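You operate a simulated robot arm through the tools that you are given. There is no shell and no other tool.

Carry out the task below with a simulated robot arm. There is one attempt and no reset: what you move stays moved.

JOB
Pump the yellow bottle up to its line at the green drum.
Fine: swing pipe over the bottle to pump, then back over the drip cup; yellow cap tight. Where these are worked on the way, their far stop is far enough and under half their travel is too little: swing pipe.

The check looks at the end state, three seconds after you hand in, the way a careful person would. Anything else that was tipped, shoved, dropped, spilled or broken makes it a failure. A push-on lid holds only when it is set on centred and level and pressed home; a screw cap is set on level and turned clockwise until tight.

ROBOT AND FRAMES
A 7-joint arm with a two-finger parallel gripper, fixed in place. Base frame: the origin is on the floor under the middle of its stand, x ahead of it, y to its left, z up; the work surface is at about z = 600. Units: mm, rad, N and s.
With the tool pointing down near the work surface it reaches from about 100 to 640 mm from the base axis. Its first joint turns from -1.152 to 1.152 rad. Payload 1.57 kg.
The tool frame sits at the grasp point between the pads (the TCP): z along the fingers, y along the line on which they close. The tips reach 30 mm beyond it. The gripper opens to 80 mm. The fingers are 17 mm wide and 12 mm thick; the gripper's body (40 by 82 mm) begins 80 mm behind the TCP.
Orientation is told as [roll, pitch, yaw] about the base's x, y, z axes, in that order, counted from this pose: with the fingers straight down and closing along the base's y, the tool's x points along the base's -x, its y along +y and its z along -z.

CONTROLS
- The arm moves only by the tool servo_tool. Its argument "increments" is a list that holds one entry, the list of rows, each a list of 7 numbers: the opening, from 0 (shut) to 1 (fully open), then the shift along the base's x, y, z in units of 30 mm (1.0 is 30 mm), then the turn, a rotation vector about the base's x, y, z in units of 4 degrees (1.0 is 4 degrees). In form: [[[jaw, tx, ty, tz, rx, ry, rz], ...]]. A call has 1 to 20 rows; each row shifts and turns the commanded pose from where the row before left it. A call with a number of a shift or a turn outside -1 to 1 is refused whole. Rows are played at 5 a second. More than 50 mm and 0.15 rad between two rows, or a gripper value outside its range, and nothing of the call is played. A pose out of reach is approached as far as the arm can. The call stops where the force on the tool passes 90 N (or 10 N more than at its start, if that is more) or the arm is blocked; 0.2 s more then pass. Each finger travels about 72 mm/s and halts on what it meets, pressing with about 30 N; the grip force reading is that of the motor and also rises with nothing between the fingers. The clock runs only during rows and for 0.2 s after the last one: add rows that do not move to give the fingers time. The reply holds the time, the measured pose of the TCP, the force on the tool along the base axes, the opening and the grip force, in the units named above and with some noise, with the torque about the TCP (base axes, N m) and any sound that the robot's microphone picked up.
- Cameras (640 x 400 px; columns grow to the right, rows downward): "scene" is fixed at [63.3, 443.5, 1417.3]; the picture's right is [-0.69, -0.73, 0.00], its down [-0.47, 0.44, -0.77] and it looks along [0.56, -0.53, -0.64] (base axes); focal length 282 px, centre (320, 200). "wrist" rides on the gripper at [72, -7, -122] in the tool frame; the picture's right is [0.09, 1.00, 0.00], its down [-0.84, 0.08, -0.54] and it looks along [-0.54, 0.05, 0.84] (tool axes); focal length 238 px, centre (320, 200). There is no depth. A picture from a camera that has moved, and an enlarged one, comes with that camera's place and axes in the base frame and with its lens.
- camera(camera): a new picture of that camera. The clock stands still meanwhile.
- zoom(camera, box): a new picture of the part [left, top, right, bottom] of that camera's present view, enlarged. The clock stands still meanwhile.
- job_done(): hands the job in; it is judged then, once.

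Places have to be worked out from the pictures, the camera data and where the tool is seen. Open the gripper and draw the arm clear of the work before you hand the job in, unless the task says otherwise.

The tools are called after "Emit:" by a JSON object that holds its "fn" and its "kwargs". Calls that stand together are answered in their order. servo_tool: Moves the arm, as the interface text tells. Its arguments: {"type":"object","properties":{"increments":{"type":"array","items":{"type":"array","items":{"type":"array","items":{"type":"number"}}}}},"required":["increments"]} The other tools are called the same way: camera (camera) takes a picture; zoom (camera, box) takes an enlarged picture of a part of a camera's view; job_done () hands the job in.

At the start:

```text
t: 0.0
tcp_pos: [351.9, 51.6, 1218.6]
tool_rot: [0.001, 0.0, -0.001]
force: [0.8, 0.5, 0.3]
torque: [0.01, -0.02, 0.0]
grip_width: 80.0
gripper_force: 0.0
```

scene: 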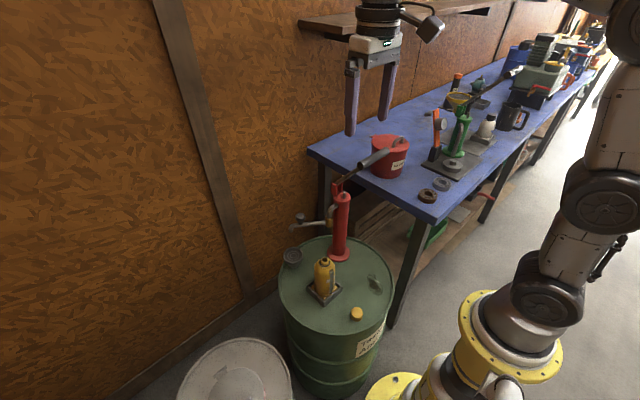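
wrist: 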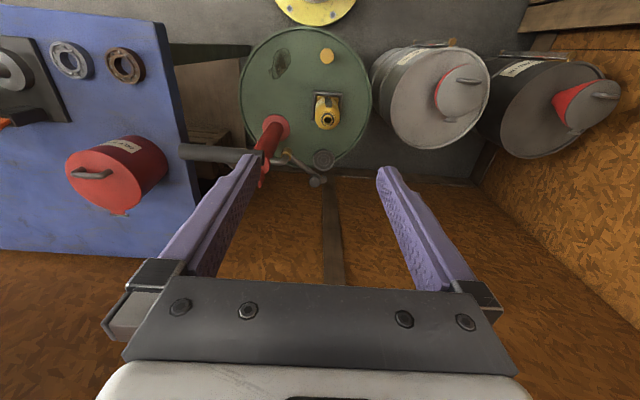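

I begin by taking enlarged pictures of the drum area to locate the pump, the swing pipe, the bottle, the cap and the drip cup.

Emit:
{"fn": "zoom", "kwargs": {"camera": "scene", "box": [260, 130, 420, 350]}}

Emit:
{"fn": "zoom", "kwargs": {"camera": "wrist", "box": [220, 20, 400, 200]}}

Emit:
{"fn": "zoom", "kwargs": {"camera": "scene", "box": [300, 230, 370, 310]}}

```text
1.82 times, centred on (340, 240) of scene
camera zoom: at [63.3, 443.5, 1417.3], right [-0.69, -0.73, 0.0], down [-0.47, 0.44, -0.77], along [0.56, -0.53, -0.64], focal length 514 px, centre (284, 127)
```

zoom: 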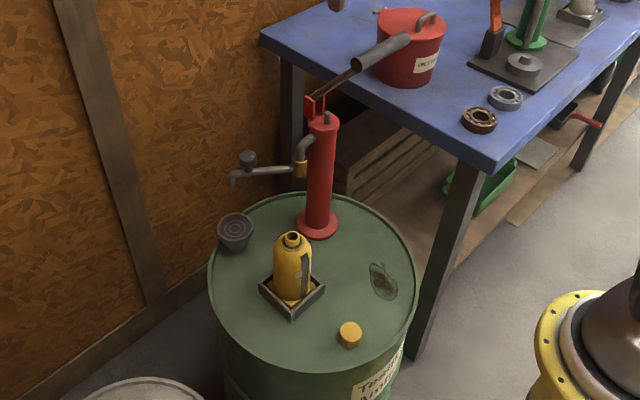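

```text
2.22 times, centred on (310, 110) of wrist
camera zoom: at [280.0, 44.3, 1340.4], right [-0.09, 1.0, 0.0], down [0.84, 0.08, 0.54], along [0.54, 0.05, -0.84], focal length 530 px, centre (342, 400)
```

zoom: 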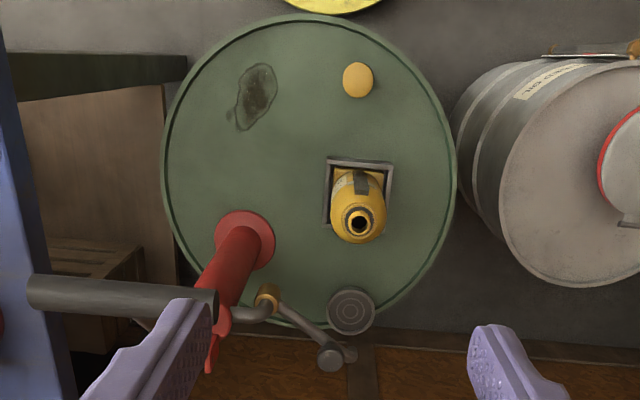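

```text
5.00 times, centred on (335, 270) of scene
camera zoom: at [63.3, 443.5, 1417.3], right [-0.69, -0.73, 0.0], down [-0.47, 0.44, -0.77], along [0.56, -0.53, -0.64], focal length 1412 px, centre (245, -150)
```

zoom: 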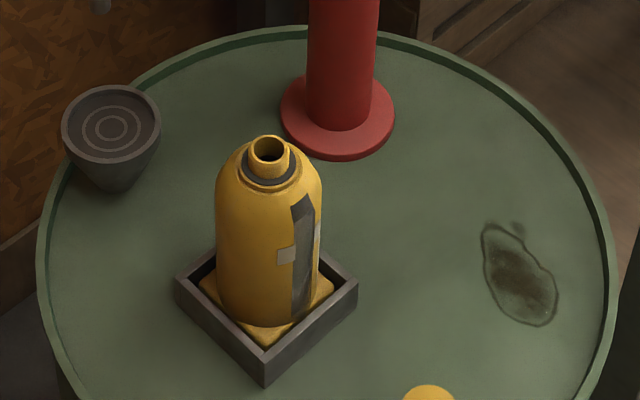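

The drum centre looks to be near (412, 14), the pump near (504, -70), the bottle near (430, 79), the cup near (575, 84) and the cap near (302, 66). The handle is not clear yet, so I draw the arm back a little for a better view of the pump head.

Emit:
{"fn": "servo_tool", "kwargs": {"increments": [[[1, -0.667, -0.75, -0.4, 0, 0, 0], [1, -0.667, -0.75, -0.4, 0, 0, 0], [1, -0.667, -0.75, -0.4, 0, 0, 0], [1, -0.667, -0.75, -0.4, 0, 0, 0], [1, -0.667, -0.75, -0.4, 0, 0, 0], [1, 0, 0, 0, 0, 0, 0]]]}}

Emit:
{"fn": "camera", "kwargs": {"camera": "wrist"}}

Emit:
{"fn": "camera", "kwargs": {"camera": "scene"}}

```text
t: 1.4
tcp_pos: [251.9, -62.3, 1156.7]
tool_rot: [-0.001, 0.0, -0.001]
force: [0.3, 0.0, 0.7]
torque: [0.0, -0.01, 0.02]
grip_width: 80.3
gripper_force: 0.1
```

```text
taken
camera wrist: at [180.0, -68.2, 1279.5], right [-0.09, 1.0, 0.0], down [0.84, 0.08, 0.54], along [0.54, 0.05, -0.84], focal length 238 px, centre (320, 200)
```

wrist: 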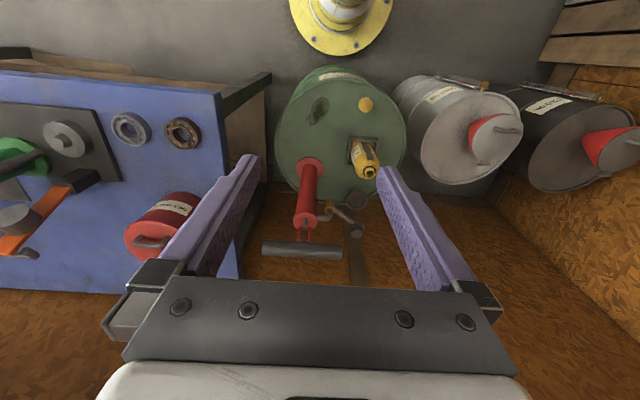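

```text
taken
```

scene: 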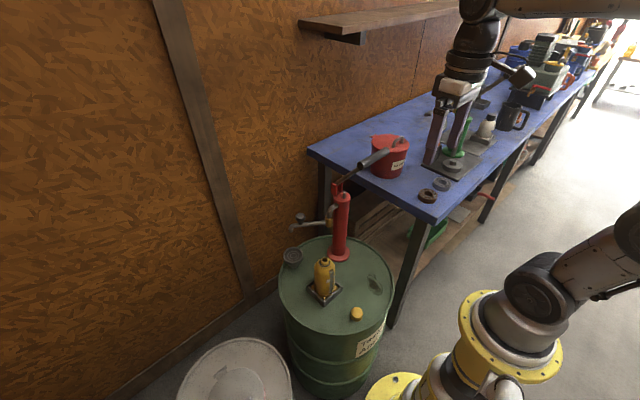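

Emit:
{"fn": "zoom", "kwargs": {"camera": "wrist", "box": [240, 60, 420, 280]}}

Emit:
{"fn": "zoom", "kwargs": {"camera": "scene", "box": [280, 140, 400, 230]}}

```text
1.82 times, centred on (330, 170) of wrist
camera zoom: at [180.0, -68.2, 1279.5], right [-0.09, 1.0, 0.0], down [0.84, 0.08, 0.54], along [0.54, 0.05, -0.84], focal length 433 px, centre (302, 254)
```

zoom: 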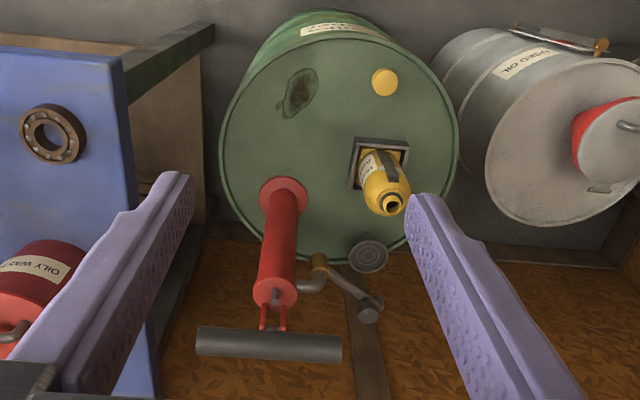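

```text
4.44 times, centred on (340, 185) of scene
camera zoom: at [63.3, 443.5, 1417.3], right [-0.69, -0.73, 0.0], down [-0.47, 0.44, -0.77], along [0.56, -0.53, -0.64], focal length 1255 px, centre (231, 267)
```

zoom: 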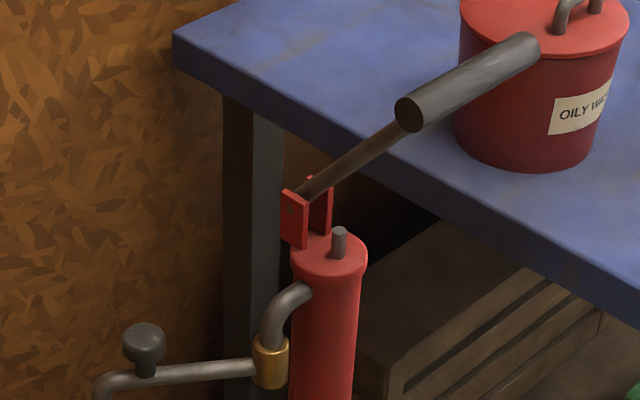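

The handle is a T-bar along y at about x=409, z=1053, y from -123 to -18, and it hinges on a fork behind the pump at about (539, -70, 900). I zoom in on the bottle's sight strip, the swing pipe and the cap.

Emit:
{"fn": "zoom", "kwargs": {"camera": "scene", "box": [308, 250, 348, 310]}}

Emit:
{"fn": "zoom", "kwargs": {"camera": "scene", "box": [280, 200, 345, 270]}}

Emit:
{"fn": "zoom", "kwargs": {"camera": "scene", "box": [335, 295, 385, 330]}}

Emit:
{"fn": "zoom", "kwargs": {"camera": "wrist", "box": [330, 120, 390, 190]}}

```text
6.67 times, centred on (328, 280) of scene
camera zoom: at [63.3, 443.5, 1417.3], right [-0.69, -0.73, 0.0], down [-0.47, 0.44, -0.77], along [0.56, -0.53, -0.64], focal length 1883 px, centre (267, -333)
```

zoom: 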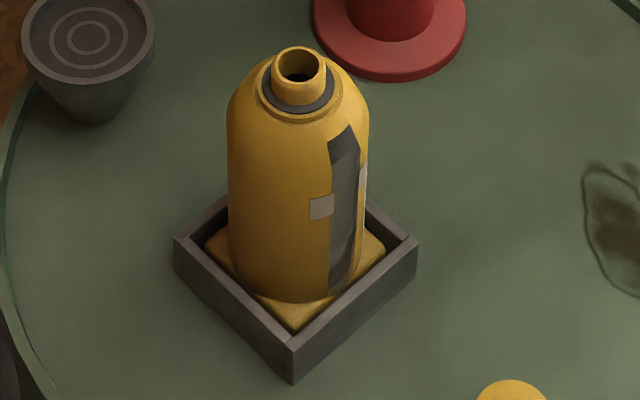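

```text
5.71 times, centred on (312, 235) of scene
camera zoom: at [63.3, 443.5, 1417.3], right [-0.69, -0.73, 0.0], down [-0.47, 0.44, -0.77], along [0.56, -0.53, -0.64], focal length 1614 px, centre (363, 0)
```

zoom: 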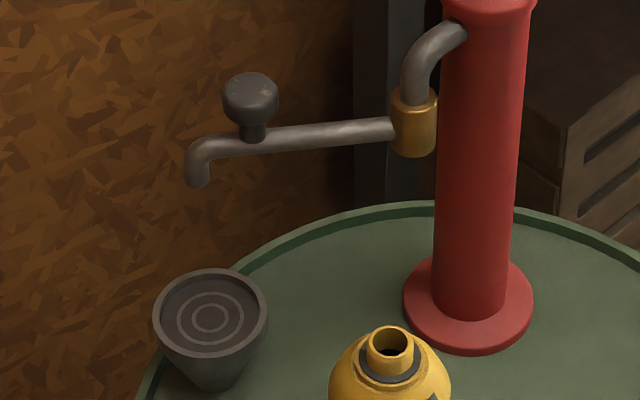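

```text
11.43 times, centred on (360, 312) of scene
camera zoom: at [63.3, 443.5, 1417.3], right [-0.69, -0.73, 0.0], down [-0.47, 0.44, -0.77], along [0.56, -0.53, -0.64], focal length 3228 px, centre (-137, -1086)
```

zoom: 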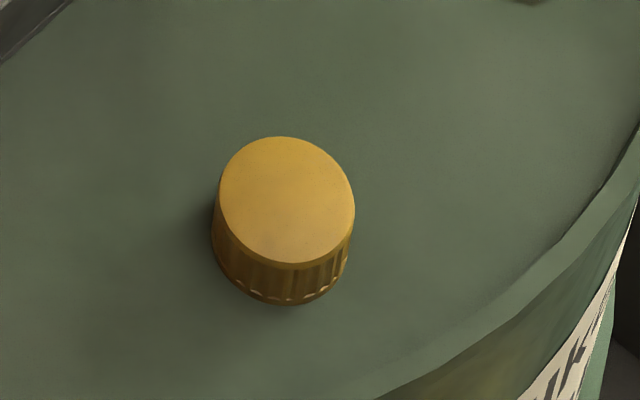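

```text
5.71 times, centred on (360, 155) of wrist
camera zoom: at [180.0, -68.2, 1279.5], right [-0.09, 1.0, 0.0], down [0.84, 0.08, 0.54], along [0.54, 0.05, -0.84], focal length 1362 px, centre (91, 457)
```

zoom: 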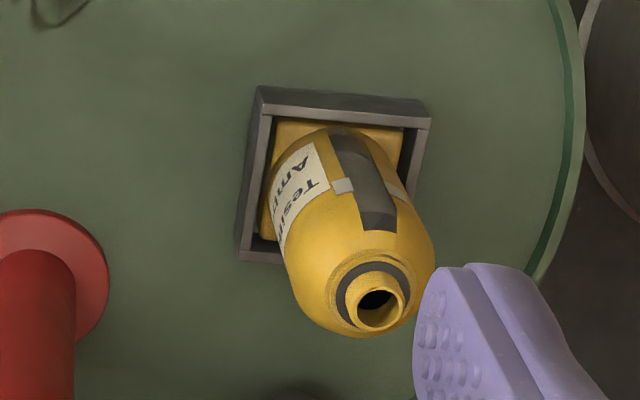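

The knob on the swing pipe is at about (556, 60, 828). It turns on the brass collar near (505, -14), and both the cup and the bottle sit about 120 mm from that pivot. I move the hand sideways first, turn it so the fingers close along the pipe, then go forward at a safe height and check for clearance to the T-bar.

Emit:
{"fn": "servo_tool", "kwargs": {"increments": [[[1, 0.2, 0.82, 0, 0, 0, -0.97], [1, 0.2, 0.82, 0, 0, 0, -0.97], [1, 0.2, 0.82, 0, 0, 0, -0.97], [1, 0.2, 0.82, 0, 0, 0, -0.97], [1, 0.2, 0.82, 0, 0, 0, -0.97], [1, 0.75, 0, 0, 0, 0, -0.97], [1, 0.75, 0, 0, 0, 0, -0.97], [1, 0.75, 0, 0, 0, 0, -0.97], [1, 0.75, 0, 0, 0, 0, -0.97], [1, 0.75, 0, 0, 0, 0, 0], [1, 0.75, 0, 0, 0, 0, 0], [1, 0.75, 0, 0, 0, 0, 0], [1, 0, 0, 0, 0, 0, 0]]]}}

Emit:
{"fn": "camera", "kwargs": {"camera": "scene"}}

Emit:
{"fn": "camera", "kwargs": {"camera": "wrist"}}

```text
t: 4.2
tcp_pos: [440.2, 61.3, 1158.6]
tool_rot: [0.001, -0.001, -0.608]
force: [0.1, -0.2, -1.1]
torque: [-0.01, -0.02, -0.01]
grip_width: 80.0
gripper_force: 0.0
```

```text
taken
```

scene: 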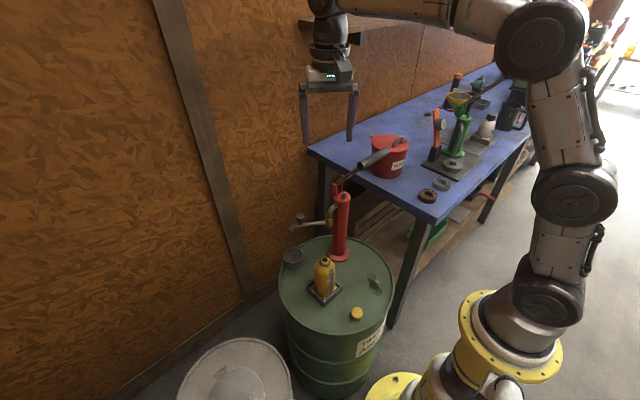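

```text
taken
camera wrist: at [376.9, 97.3, 1280.2], right [0.49, 0.87, 0.0], down [0.73, -0.42, 0.54], along [0.47, -0.27, -0.84], focal length 238 px, centre (320, 200)
```

wrist: 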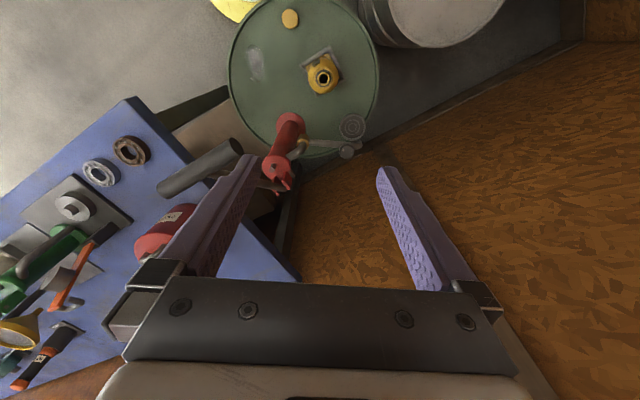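

The forearm stays high with room above the T-bar. I zoom in on the wrist view to fix the knob and pivot more closely.

Emit:
{"fn": "zoom", "kwargs": {"camera": "wrist", "box": [260, 90, 380, 200]}}

```text
3.64 times, centred on (320, 145) of wrist
camera zoom: at [376.9, 97.3, 1280.2], right [0.49, 0.87, 0.0], down [0.73, -0.42, 0.54], along [0.47, -0.27, -0.84], focal length 867 px, centre (320, 400)
```

zoom: 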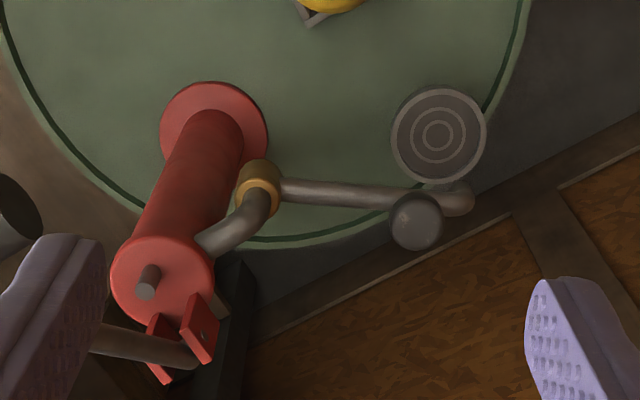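

The knob sits at about (557, 58, 828). I go above it with the jaws at roughly 50 mm and then check the alignment.

Emit:
{"fn": "servo_tool", "kwargs": {"increments": [[[0.65, 0.65, 0, -0.5, 0, 0, 0], [0.65, 0.65, 0, -0.5, 0, 0, 0], [0.65, 0.65, 0, -0.5, 0, 0, 0], [0.65, 0.65, 0, -0.5, 0, 0, 0], [0.65, 0.65, 0, -0.8, 0, 0, 0], [0.65, 0.65, -0.1, -0.8, 0, 0, 0], [0.65, 0, 0, -0.9, 0, 0, 0], [0.65, 0, 0, -0.9, 0, 0, 0], [0.65, 0, 0, -0.9, 0, 0, 0], [0.65, 0, 0, 0, 0, 0, 0]]]}}

Emit:
{"fn": "camera", "kwargs": {"camera": "scene"}}

Emit:
{"fn": "camera", "kwargs": {"camera": "wrist"}}

```text
t: 6.4
tcp_pos: [557.4, 59.4, 970.3]
tool_rot: [-0.001, -0.001, -0.609]
force: [-0.4, 0.1, -0.1]
torque: [-0.01, 0.02, 0.01]
grip_width: 52.1
gripper_force: 0.0
```

```text
taken
```

scene: 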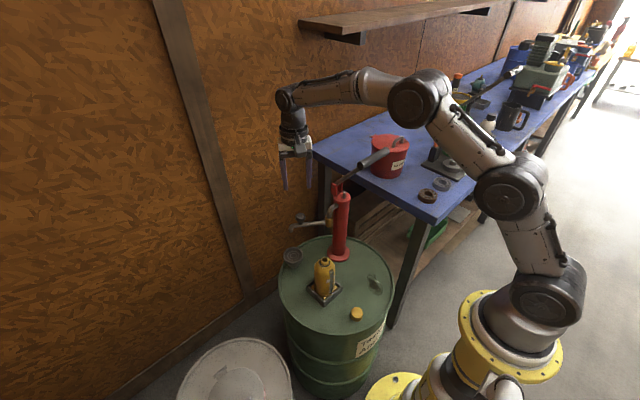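

```text
taken
camera wrist: at [494.2, 94.7, 1091.4], right [0.49, 0.87, 0.0], down [0.73, -0.42, 0.54], along [0.47, -0.27, -0.84], focal length 238 px, centre (320, 200)
```

wrist: 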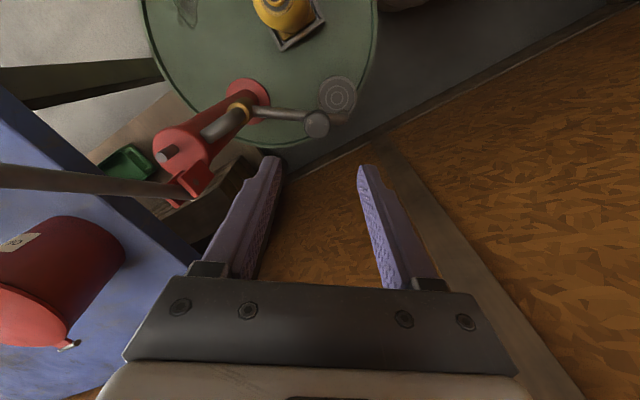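

Emit:
{"fn": "zoom", "kwargs": {"camera": "wrist", "box": [240, 70, 380, 170]}}

Emit:
{"fn": "zoom", "kwargs": {"camera": "scene", "box": [260, 130, 360, 260]}}

```text
4.00 times, centred on (310, 120) of wrist
camera zoom: at [494.2, 94.7, 1091.4], right [0.49, 0.87, 0.0], down [0.73, -0.42, 0.54], along [0.47, -0.27, -0.84], focal length 953 px, centre (360, 520)
```

zoom: 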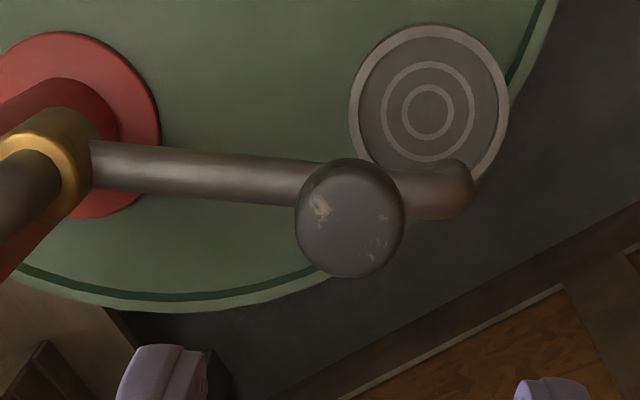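

```text
3.08 times, centred on (310, 195) of scene
camera zoom: at [63.3, 443.5, 1417.3], right [-0.69, -0.73, 0.0], down [-0.47, 0.44, -0.77], along [0.56, -0.53, -0.64], focal length 869 px, centre (351, 215)
```

zoom: 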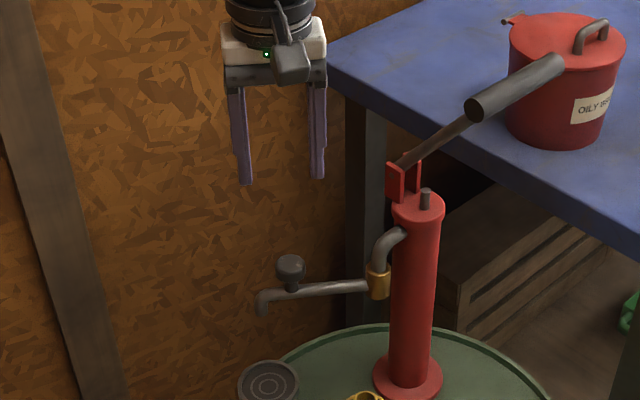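

The knob lies within 2–3 mm of the tool axis, with its top at about z=833. I descend until the fingertips are about 18 mm below the knob top and above the pipe, then look again.

Emit:
{"fn": "servo_tool", "kwargs": {"increments": [[[0.65, -0.03, -0.06, -0.8, 0, 0, 0], [0.65, 0, 0, -0.8, 0, 0, 0], [0.65, 0, 0, -0.8, 0, 0, 0], [0.65, 0, 0, -0.7, 0, 0, 0], [0.65, 0, 0, -0.4, 0, 0, 0], [0.65, 0, 0, 0, 0, 0, 0]]]}}

Emit:
{"fn": "camera", "kwargs": {"camera": "scene"}}

Emit:
{"fn": "zoom", "kwargs": {"camera": "wrist", "box": [220, 80, 420, 205]}}

Emit:
{"fn": "zoom", "kwargs": {"camera": "scene", "box": [260, 160, 360, 240]}}

```text
t: 7.8
tcp_pos: [556.8, 57.3, 863.4]
tool_rot: [-0.001, 0.0, -0.609]
force: [-0.3, -0.5, 0.0]
torque: [0.02, 0.03, -0.01]
grip_width: 51.8
gripper_force: 0.0
```

```text
taken
```

scene: 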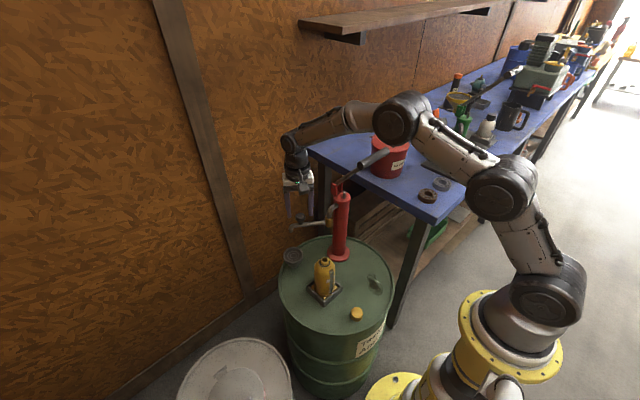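

```text
3.20 times, centred on (320, 142) of wrist
camera zoom: at [493.0, 92.4, 986.1], right [0.49, 0.87, 0.0], down [0.73, -0.42, 0.54], along [0.47, -0.27, -0.84], focal length 763 px, centre (320, 384)
```

zoom: 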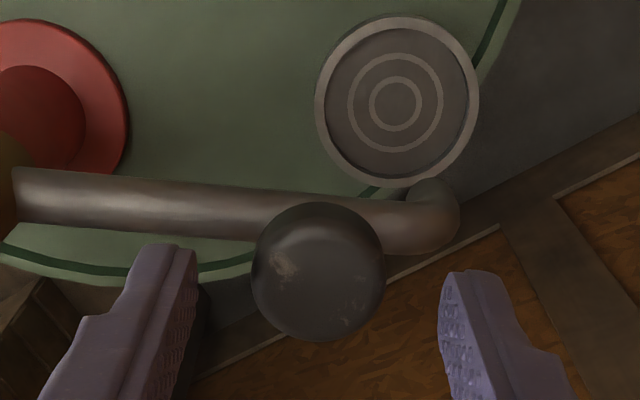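

```text
5.00 times, centred on (310, 200) of scene
camera zoom: at [63.3, 443.5, 1417.3], right [-0.69, -0.73, 0.0], down [-0.47, 0.44, -0.77], along [0.56, -0.53, -0.64], focal length 1412 px, centre (370, 200)
```

zoom: 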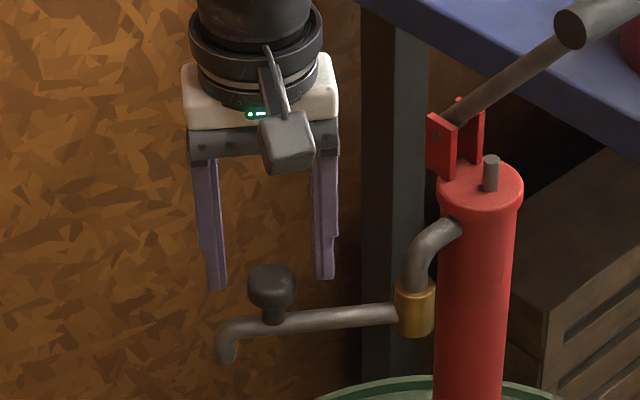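

The tips are at z=833 around the knob top, which is at about 835. I shift slightly toward the camera side, descend about 15 mm and close on the knob.

Emit:
{"fn": "servo_tool", "kwargs": {"increments": [[[0.65, -0.08, 0.06, -0.25, 0, 0, 0], [0.65, 0, 0, -0.25, 0, 0, 0], [0.65, 0, 0, 0, 0, 0, 0], [0.3, 0, 0, 0, 0, 0, 0], [0.2, 0, 0, 0, 0, 0, 0], [0.2, 0, 0, 0, 0, 0, 0], [0.2, 0, 0, 0, 0, 0, 0]]]}}

Emit:
{"fn": "zoom", "kwargs": {"camera": "wrist", "box": [220, 80, 420, 205]}}

Emit:
{"fn": "zoom", "kwargs": {"camera": "scene", "box": [260, 160, 360, 240]}}

```text
t: 9.4
tcp_pos: [553.7, 58.7, 848.4]
tool_rot: [0.0, 0.0, -0.61]
force: [-0.1, 0.2, -2.2]
torque: [-0.01, 0.0, 0.01]
grip_width: 29.0
gripper_force: 38.7
```

```text
3.20 times, centred on (320, 142) of wrist
camera zoom: at [490.2, 94.0, 970.5], right [0.49, 0.87, 0.0], down [0.73, -0.42, 0.54], along [0.47, -0.27, -0.84], focal length 763 px, centre (320, 384)
```

zoom: 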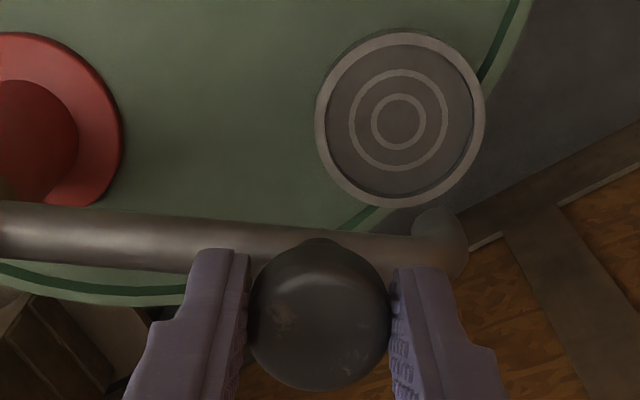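

```text
5.00 times, centred on (310, 200) of scene
camera zoom: at [63.3, 443.6, 1417.3], right [-0.69, -0.73, 0.0], down [-0.47, 0.44, -0.77], along [0.56, -0.53, -0.64], focal length 1412 px, centre (370, 200)
```

zoom: 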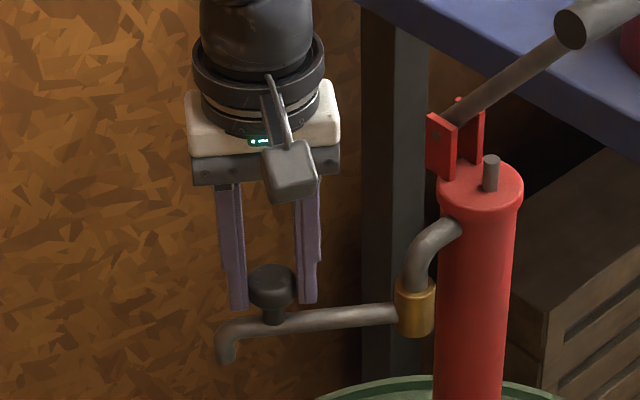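

The knob is held at 29 mm width, and the pipe line through it puts the pivot at about (504, -16), with the knob at radius 90. I swing the first part of the arc, turning the hand along with it.

Emit:
{"fn": "servo_tool", "kwargs": {"increments": [[[0.2, -0.178, 0.11, 0, 0, 0, 1], [0.2, -0.185, 0.098, 0, 0, 0, 1], [0.2, -0.192, 0.084, 0, 0, 0, 1], [0.2, -0.197, 0.071, 0, 0, 0, 1], [0.2, -0.201, 0.057, 0, 0, 0, 1], [0.2, 0, 0, 0, 0, 0, 0]]]}}

Emit:
{"fn": "camera", "kwargs": {"camera": "scene"}}

Emit:
{"fn": "zoom", "kwargs": {"camera": "wrist", "box": [160, 80, 420, 240]}}

```text
t: 10.8
tcp_pos: [525.6, 71.1, 849.1]
tool_rot: [-0.003, 0.001, -0.257]
force: [2.1, -4.3, -9.9]
torque: [-0.12, -0.14, 0.2]
grip_width: 29.1
gripper_force: 38.6
```

```text
taken
```

scene: 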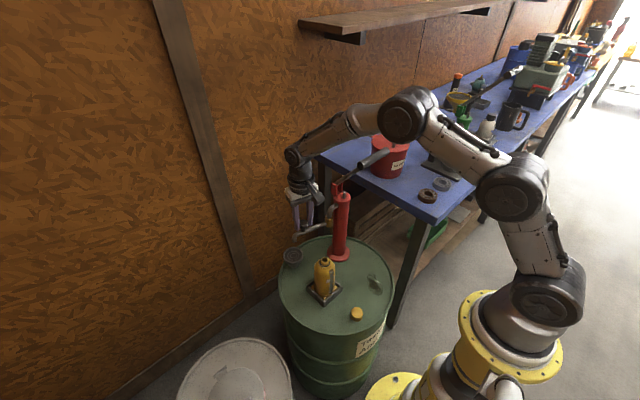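

```text
2.46 times, centred on (290, 160) of wrist
camera zoom: at [453.4, 82.6, 970.7], right [0.17, 0.99, 0.0], down [0.83, -0.14, 0.54], along [0.53, -0.09, -0.84], focal length 587 px, centre (394, 298)
```

zoom: 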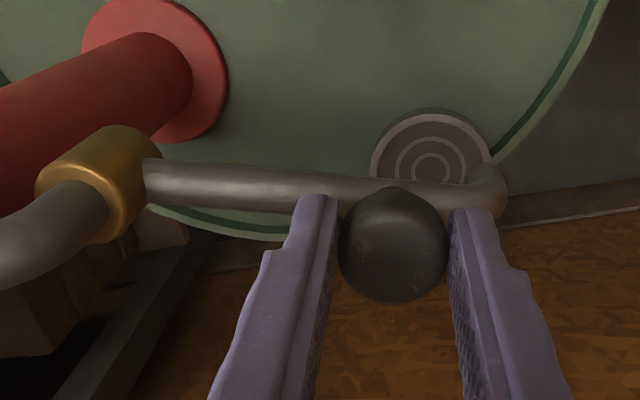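

The pipe turns freely with only small forces. I go on along the arc.

Emit:
{"fn": "servo_tool", "kwargs": {"increments": [[[0.2, -0.205, 0.043, 0, 0, 0, 1], [0.2, -0.207, 0.028, 0, 0, 0, 1], [0.2, -0.209, 0.014, 0, 0, 0, 1], [0.2, -0.21, -0.001, 0, 0, 0, 1], [0.2, -0.209, -0.015, 0, 0, 0, 1], [0.2, -0.207, -0.03, 0, 0, 0, 1], [0.2, -0.205, -0.044, 0, 0, 0, 1], [0.2, -0.201, -0.058, 0, 0, 0, 1], [0.2, 0, 0, 0, 0, 0, 0]]]}}

Emit:
{"fn": "camera", "kwargs": {"camera": "scene"}}

Emit:
{"fn": "camera", "kwargs": {"camera": "wrist"}}

```text
t: 12.8
tcp_pos: [474.9, 67.4, 850.1]
tool_rot: [0.001, 0.001, 0.298]
force: [4.3, -18.0, -18.2]
torque: [-0.47, 0.29, -0.18]
grip_width: 29.4
gripper_force: 39.6
```

```text
taken
```

scene: 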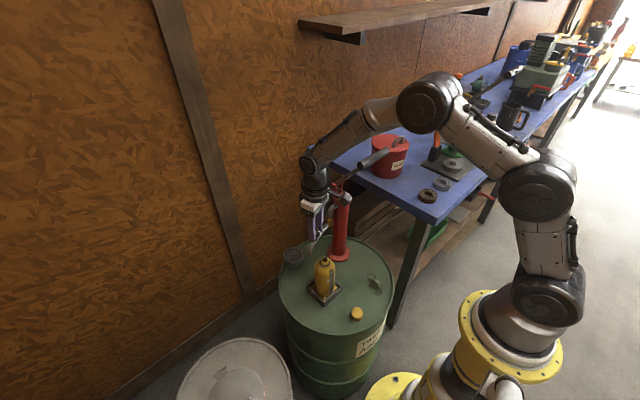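

```text
taken
camera wrist: at [408.2, 40.1, 970.9], right [-0.38, 0.92, 0.0], down [0.78, 0.32, 0.54], along [0.5, 0.21, -0.84], focal length 238 px, centre (320, 200)
```

wrist: 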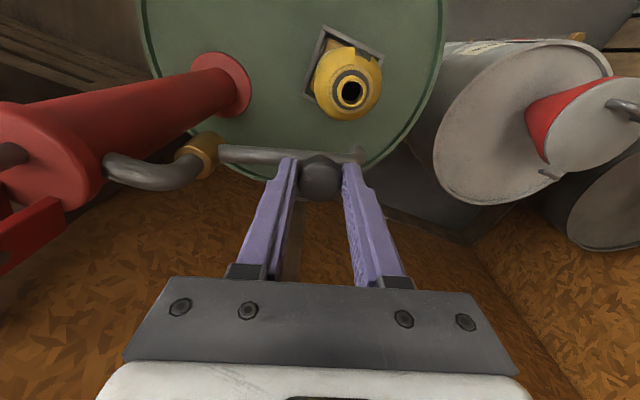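

The pipe is about 52° along and the bottle neck is just ahead. There is a little inward pull of 18 N, so I trim the arc inward slightly and continue toward the far stop.

Emit:
{"fn": "servo_tool", "kwargs": {"increments": [[[0.2, -0.197, -0.105, 0, 0, 0, 1], [0.2, -0.191, -0.11, 0, 0, 0, 1], [0.2, -0.184, -0.115, 0, 0, 0, 1], [0.2, -0.177, -0.118, 0, 0, 0, 1], [0.2, 0, 0, 0, 0, 0, 0]]]}}

Emit:
{"fn": "camera", "kwargs": {"camera": "scene"}}

Emit:
{"fn": "camera", "kwargs": {"camera": "wrist"}}

```text
t: 14.0
tcp_pos: [452.4, 55.8, 847.6]
tool_rot: [0.001, -0.001, 0.579]
force: [7.4, -5.0, -26.7]
torque: [0.05, -0.42, 0.26]
grip_width: 29.3
gripper_force: 38.4
```

```text
taken
```

scene: 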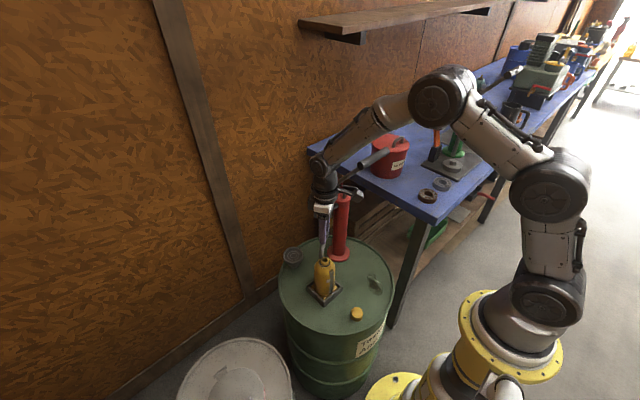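

```text
taken
camera wrist: at [396.0, 10.5, 971.1], right [-0.62, 0.78, 0.0], down [0.66, 0.52, 0.54], along [0.42, 0.34, -0.84], focal length 238 px, centre (320, 200)
```

wrist: 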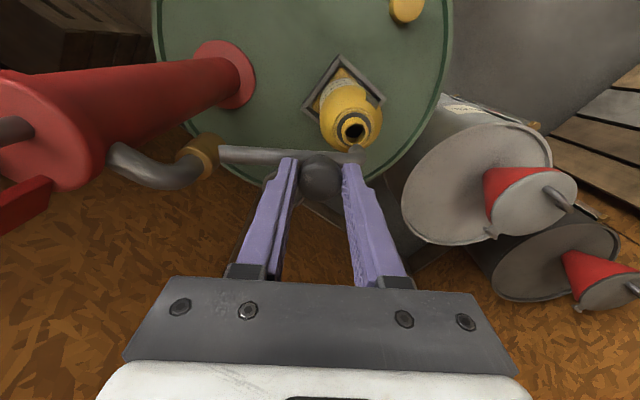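

Emit:
{"fn": "zoom", "kwargs": {"camera": "scene", "box": [290, 130, 410, 220]}}

Emit:
{"fn": "zoom", "kwargs": {"camera": "scene", "box": [285, 200, 365, 310]}}

Emit:
{"fn": "zoom", "kwargs": {"camera": "wrist", "box": [200, 50, 440, 210]}}

```text
4.44 times, centred on (350, 175) of scene
camera zoom: at [63.8, 443.5, 1417.3], right [-0.69, -0.73, 0.0], down [-0.47, 0.44, -0.77], along [0.56, -0.53, -0.64], focal length 1255 px, centre (187, 311)
```

zoom: 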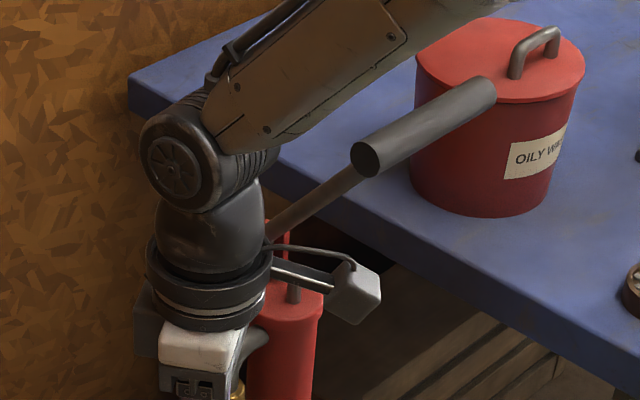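

```text
3.64 times, centred on (325, 255) of scene
camera zoom: at [63.8, 443.5, 1417.3], right [-0.69, -0.73, 0.0], down [-0.47, 0.44, -0.77], along [0.56, -0.53, -0.64], focal length 1027 px, centre (302, 0)
```

zoom: 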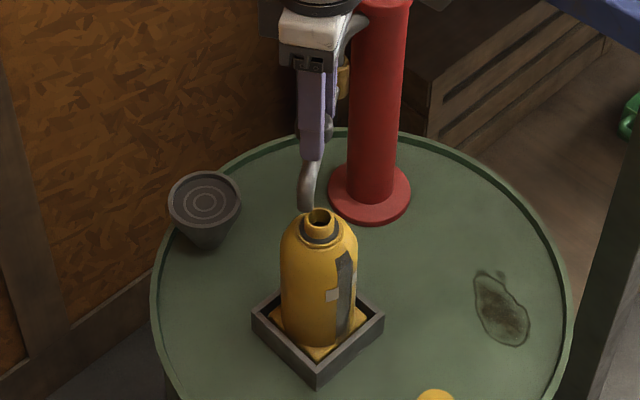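

```text
2.50 times, centred on (320, 130) of wrist
camera zoom: at [396.0, 10.5, 971.1], right [-0.62, 0.78, 0.0], down [0.66, 0.52, 0.54], along [0.42, 0.34, -0.84], focal length 596 px, centre (320, 375)
```

zoom: 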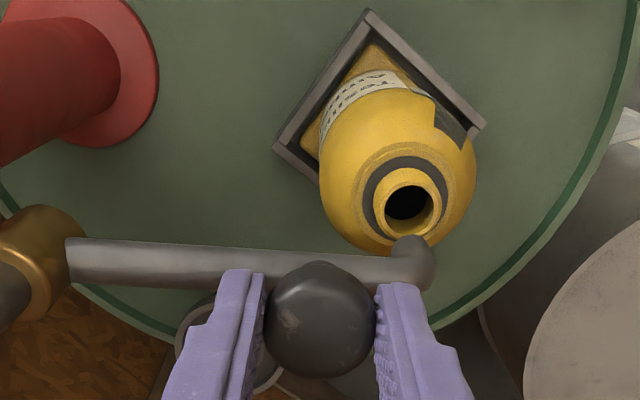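

The T-bar and the arm are clear of each other, and the spout tip is about 6 mm short of the neck centre. I finish the last few degrees slowly and ease the hand down 1 mm, because the z force has crept to -27 N.

Emit:
{"fn": "servo_tool", "kwargs": {"increments": [[[0.2, -0.085, -0.062, -0.03, 0, 0, 0.5], [0.2, -0.085, -0.062, 0, 0, 0, 0.5], [0.2, 0, 0, 0, 0, 0, 0]]]}}

Emit:
{"fn": "zoom", "kwargs": {"camera": "scene", "box": [285, 200, 365, 310]}}

Emit:
{"fn": "zoom", "kwargs": {"camera": "wrist", "box": [200, 50, 440, 210]}}

```text
t: 14.8
tcp_pos: [447.7, 52.5, 848.9]
tool_rot: [-0.001, 0.0, 0.647]
force: [1.8, -5.0, -11.2]
torque: [-0.33, 0.32, -0.15]
grip_width: 28.9
gripper_force: 38.6
```

```text
3.64 times, centred on (325, 255) of scene
camera zoom: at [63.5, 443.5, 1417.3], right [-0.69, -0.73, 0.0], down [-0.47, 0.44, -0.77], along [0.56, -0.53, -0.64], focal length 1027 px, centre (302, 0)
```

zoom: 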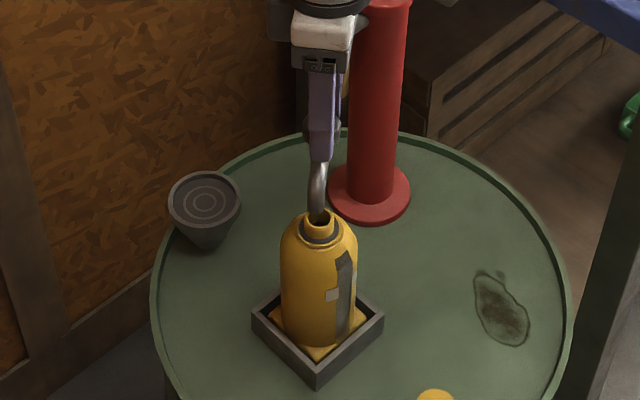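

```text
2.50 times, centred on (320, 130) of wrist
camera zoom: at [394.2, 3.0, 971.1], right [-0.67, 0.74, 0.0], down [0.62, 0.57, 0.54], along [0.4, 0.37, -0.84], focal length 596 px, centre (320, 375)
```

zoom: 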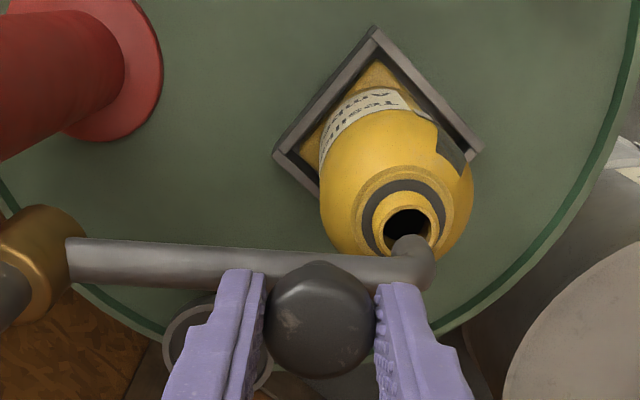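

The spout end now appears to be directly above the bottle's mouth. I nudge 2° more to feel whether this is the far stop.

Emit:
{"fn": "servo_tool", "kwargs": {"increments": [[[0.2, -0.082, -0.066, -0.01, 0, 0, 0.5], [0.2, 0, 0, 0, 0, 0, 0]]]}}

Emit:
{"fn": "zoom", "kwargs": {"camera": "scene", "box": [300, 220, 350, 300]}}

Emit:
{"fn": "zoom", "kwargs": {"camera": "wrist", "box": [290, 90, 410, 190]}}

```text
t: 15.4
tcp_pos: [446.2, 49.6, 850.2]
tool_rot: [-0.001, 0.0, 0.681]
force: [2.1, -3.5, -0.8]
torque: [-0.19, 0.23, -0.32]
grip_width: 29.1
gripper_force: 38.3
```

```text
5.00 times, centred on (325, 260) of scene
camera zoom: at [63.3, 443.5, 1417.3], right [-0.69, -0.73, 0.0], down [-0.47, 0.44, -0.77], along [0.56, -0.53, -0.64], focal length 1412 px, centre (295, -100)
```

zoom: 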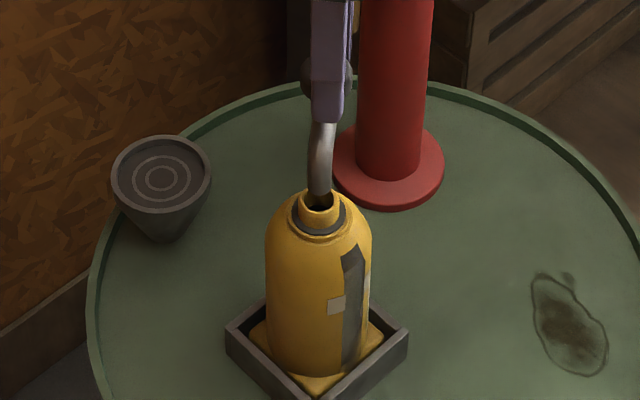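

```text
4.00 times, centred on (350, 140) of wrist
camera zoom: at [393.9, -0.5, 970.9], right [-0.7, 0.71, 0.0], down [0.6, 0.59, 0.54], along [0.39, 0.38, -0.84], focal length 953 px, centre (200, 440)
```

zoom: 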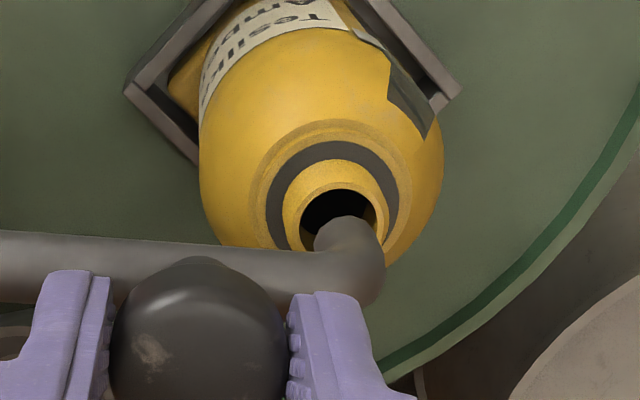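

The turn meets no stop, and in the scene view the spout tip is centred over the mouth along the swing direction. I release the knob, lift clear, move away from the T-bar toward +y and rise.

Emit:
{"fn": "servo_tool", "kwargs": {"increments": [[[0.4, 0, 0, 0, 0, 0, 0], [0.65, 0, 0, 0, 0, 0, 0], [0.65, 0, 0, 0, 0, 0, 0], [0.65, 0, 0, 0.5, 0, 0, 0], [0.65, 0, 0, 0.6, 0, 0, 0], [0.65, 0, 0.9, 0.1, 0, 0, 0], [0.65, 0, 0.9, 0.3, 0, 0, 0], [0.65, 0, 0, 0.9, 0, 0, 0], [0.65, 0, 0, 0.9, 0, 0, 0], [0.65, 0, 0, 0.9, 0, 0, 0], [0.65, 0, 0, 0.9, 0, 0, 0], [0.65, 0, 0, 0.9, 0, 0, 0], [0.65, 0, 0, 0.9, 0, 0, 0], [0.65, 0, 0, 0.9, 0, 0, 0], [0.65, 0, 0, 0.9, 0, 0, 0], [0.65, 0, 0, 0, 0, 0, 0]]]}}

Emit:
{"fn": "camera", "kwargs": {"camera": "scene"}}

Emit:
{"fn": "zoom", "kwargs": {"camera": "scene", "box": [280, 180, 370, 300]}}

Emit:
{"fn": "camera", "kwargs": {"camera": "wrist"}}

```text
t: 18.8
tcp_pos: [443.6, 104.4, 1109.8]
tool_rot: [0.0, 0.0, 0.682]
force: [1.3, 1.0, -0.3]
torque: [0.02, -0.01, -0.03]
grip_width: 52.1
gripper_force: 0.0
```

```text
taken
```

scene: 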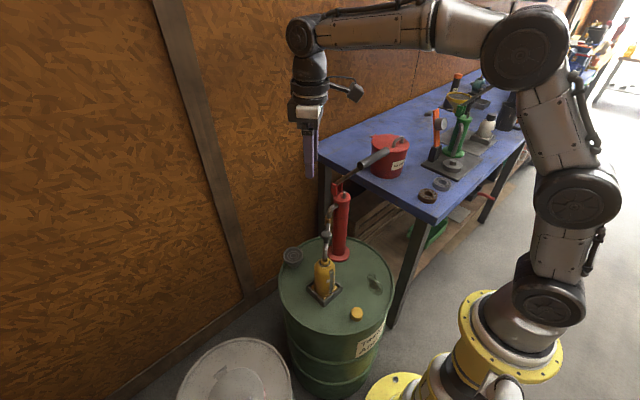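

```text
3.33 times, centred on (325, 240) of scene
camera zoom: at [63.3, 443.5, 1417.3], right [-0.69, -0.73, 0.0], down [-0.47, 0.44, -0.77], along [0.56, -0.53, -0.64], focal length 942 px, centre (303, 67)
```

zoom: 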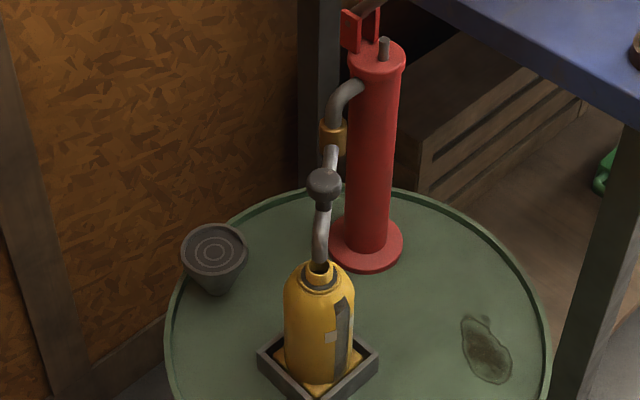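

```text
taken
camera wrist: at [392.0, 53.8, 1231.3], right [-0.7, 0.71, 0.0], down [0.6, 0.59, 0.54], along [0.39, 0.38, -0.84], focal length 238 px, centre (320, 200)
```

wrist: 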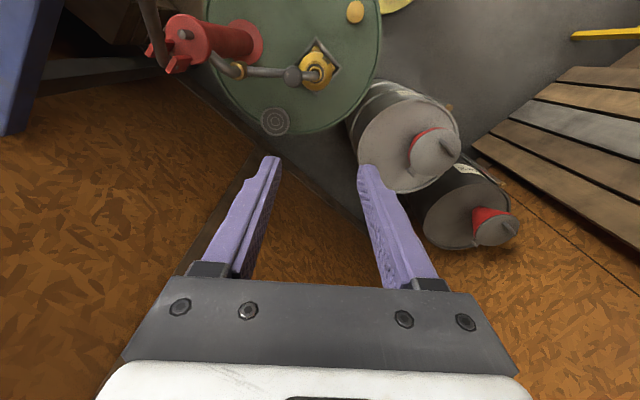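

Emit:
{"fn": "zoom", "kwargs": {"camera": "wrist", "box": [270, 30, 350, 100]}}

Emit:
{"fn": "zoom", "kwargs": {"camera": "scene", "box": [310, 235, 345, 275]}}

```text
5.71 times, centred on (310, 65) of wrist
camera zoom: at [392.0, 53.8, 1231.3], right [-0.7, 0.71, 0.0], down [0.6, 0.59, 0.54], along [0.39, 0.38, -0.84], focal length 1362 px, centre (377, 971)
```

zoom: 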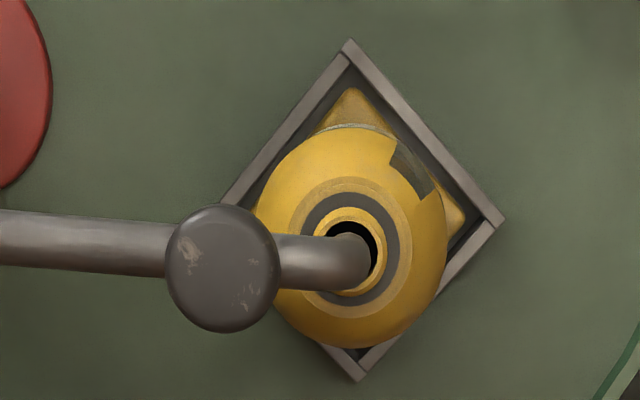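

```text
10.00 times, centred on (328, 255) of scene
camera zoom: at [63.3, 443.5, 1417.3], right [-0.69, -0.73, 0.0], down [-0.47, 0.44, -0.77], along [0.56, -0.53, -0.64], focal length 2825 px, centre (245, -350)
```

zoom: 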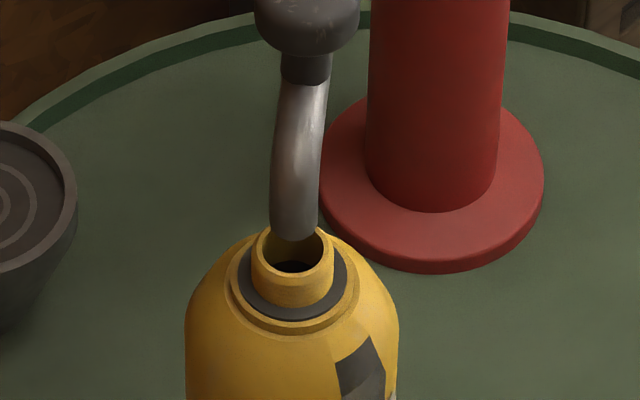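

The top view shows the spout end centred in the mouth, which I place at about (428, 77). Now I raise the hand, turn it to yaw +90° so the fingers close along x, and go above the free end of the T-bar.

Emit:
{"fn": "servo_tool", "kwargs": {"increments": [[[0.65, 0, 0, 0.8, 0, 0, 0.5], [0.65, 0, 0, 0.8, 0, 0, 0.95], [0.65, -0.1, -0.4, 0, 0, 0, 0.95], [0.65, -0.1, -0.4, 0, 0, 0, 0.95], [0.65, -0.1, -0.4, 0, 0, 0, 0.95], [0.65, -0.1, -0.4, 0, 0, 0, 0.95], [0.65, -0.1, -0.4, 0, 0, 0, 0.95], [0.65, -0.1, -0.4, 0, 0, 0, 0.95], [0.65, -0.1, -0.4, 0, 0, 0, 0.95], [0.65, -0.1, -0.4, 0, 0, 0, 0.95], [0.65, -0.1, -0.4, 0, 0, 0, 0.95], [0.65, -0.1, -0.4, 0, 0, 0, 0.95], [0.65, -0.1, -0.4, 0, 0, 0, 0.95], [0.65, -0.05, -0.3, 0, 0, 0, 0.85], [0.65, 0, 0, 0, 0, 0, 0]]]}}

Emit:
{"fn": "camera", "kwargs": {"camera": "scene"}}

Emit:
{"fn": "camera", "kwargs": {"camera": "wrist"}}

```text
t: 22.0
tcp_pos: [410.2, -37.3, 1158.0]
tool_rot: [0.0, 0.0, 1.572]
force: [0.9, 0.9, -0.4]
torque: [0.05, 0.01, -0.01]
grip_width: 52.0
gripper_force: 0.1
```

```text
taken
```

scene: 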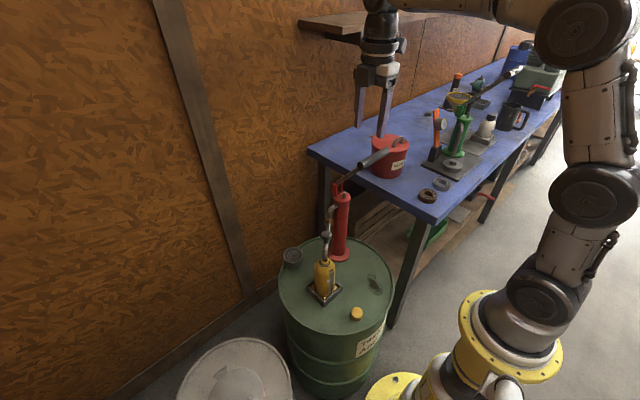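

```text
taken
camera wrist: at [417.3, -108.8, 1279.4], right [-1.0, -0.09, 0.0], down [-0.08, 0.84, 0.54], along [-0.05, 0.54, -0.84], focal length 238 px, centre (320, 200)
```

wrist: 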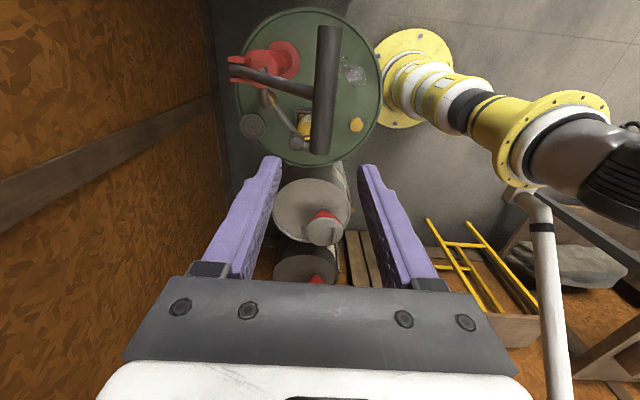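

The bar is confirmed at x≈411, y from -122 to -19, z≈1053, with its rod at the middle. I pitch the fingers 25° forward so the pads can push along the lever's travel and back off along the tool axis before approaching.

Emit:
{"fn": "servo_tool", "kwargs": {"increments": [[[0.8, -0.19, 0, 0, 0, -0.893, 0], [0.8, -0.19, 0, 0, 0, -0.893, 0], [0.8, -0.19, 0, 0, 0, -0.893, 0], [0.8, -0.19, 0, 0, 0, -0.893, 0], [0.8, -0.19, 0, -0.1, 0, -0.893, 0], [0.8, -0.19, 0, -0.1, 0, -0.893, 0], [0.8, -0.19, 0, -0.1, 0, -0.893, 0], [0.8, 0, 0, 0, 0, 0, 0]]]}}

Emit:
{"fn": "camera", "kwargs": {"camera": "scene"}}

Emit:
{"fn": "camera", "kwargs": {"camera": "wrist"}}

```text
t: 23.8
tcp_pos: [370.4, -35.9, 1148.8]
tool_rot: [-0.439, -0.001, 1.574]
force: [0.0, 0.2, 0.3]
torque: [0.01, -0.04, 0.0]
grip_width: 64.0
gripper_force: 0.1
```

```text
taken
```

scene: 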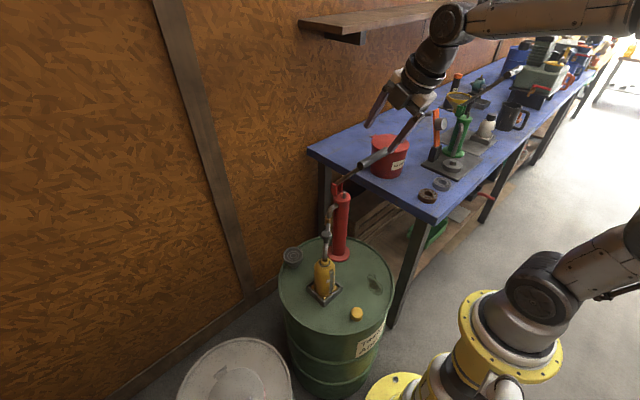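

```text
taken
camera wrist: at [324.8, -108.7, 1261.8], right [-0.9, -0.09, -0.42], down [-0.3, 0.84, 0.46], along [0.31, 0.54, -0.78], focal length 238 px, centre (320, 200)
```

wrist: 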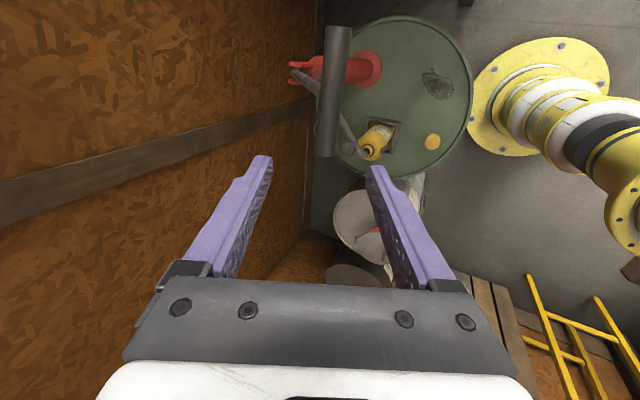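

The bar lies about 8 mm to the near side of the tool axis, so I correct for that as I approach along the axis to about (405, -36, 1055).

Emit:
{"fn": "servo_tool", "kwargs": {"increments": [[[0.8, 0.231, 0, -0.628, 0, 0, 0], [0.8, 0.231, 0, -0.628, 0, 0, 0], [0.8, 0.231, 0, -0.628, 0, 0, 0], [0.8, 0.231, 0, -0.628, 0, 0, 0], [0.8, 0.231, 0, -0.628, 0, 0, 0], [0.8, 0, 0, 0, 0, 0, 0]]]}}

Emit:
{"fn": "zoom", "kwargs": {"camera": "scene", "box": [330, 90, 450, 200]}}

Emit:
{"fn": "camera", "kwargs": {"camera": "wrist"}}

```text
t: 25.2
tcp_pos: [406.3, -36.3, 1054.5]
tool_rot: [-0.436, 0.001, 1.572]
force: [0.0, 0.3, -0.2]
torque: [-0.01, 0.0, 0.02]
grip_width: 64.0
gripper_force: 0.0
```

```text
3.64 times, centred on (390, 145) of scene
camera zoom: at [63.3, 443.5, 1417.3], right [-0.69, -0.73, 0.0], down [-0.47, 0.44, -0.77], along [0.56, -0.53, -0.64], focal length 1027 px, centre (66, 400)
```

zoom: 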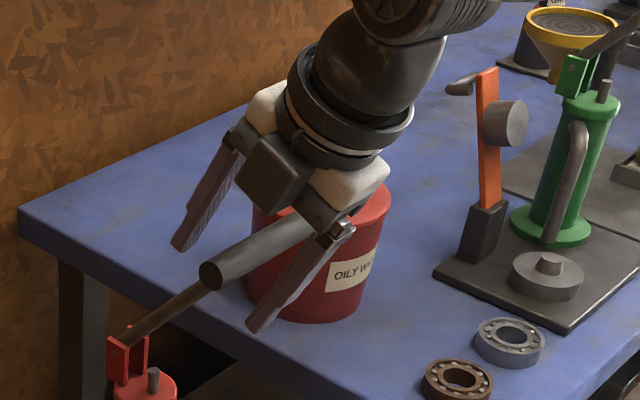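

```text
taken
camera wrist: at [360.0, -108.7, 1168.3], right [-0.9, -0.09, -0.42], down [-0.3, 0.84, 0.46], along [0.31, 0.54, -0.78], focal length 238 px, centre (320, 200)
```

wrist: 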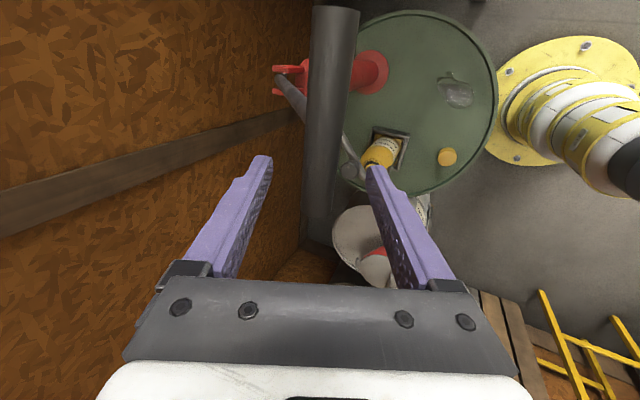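

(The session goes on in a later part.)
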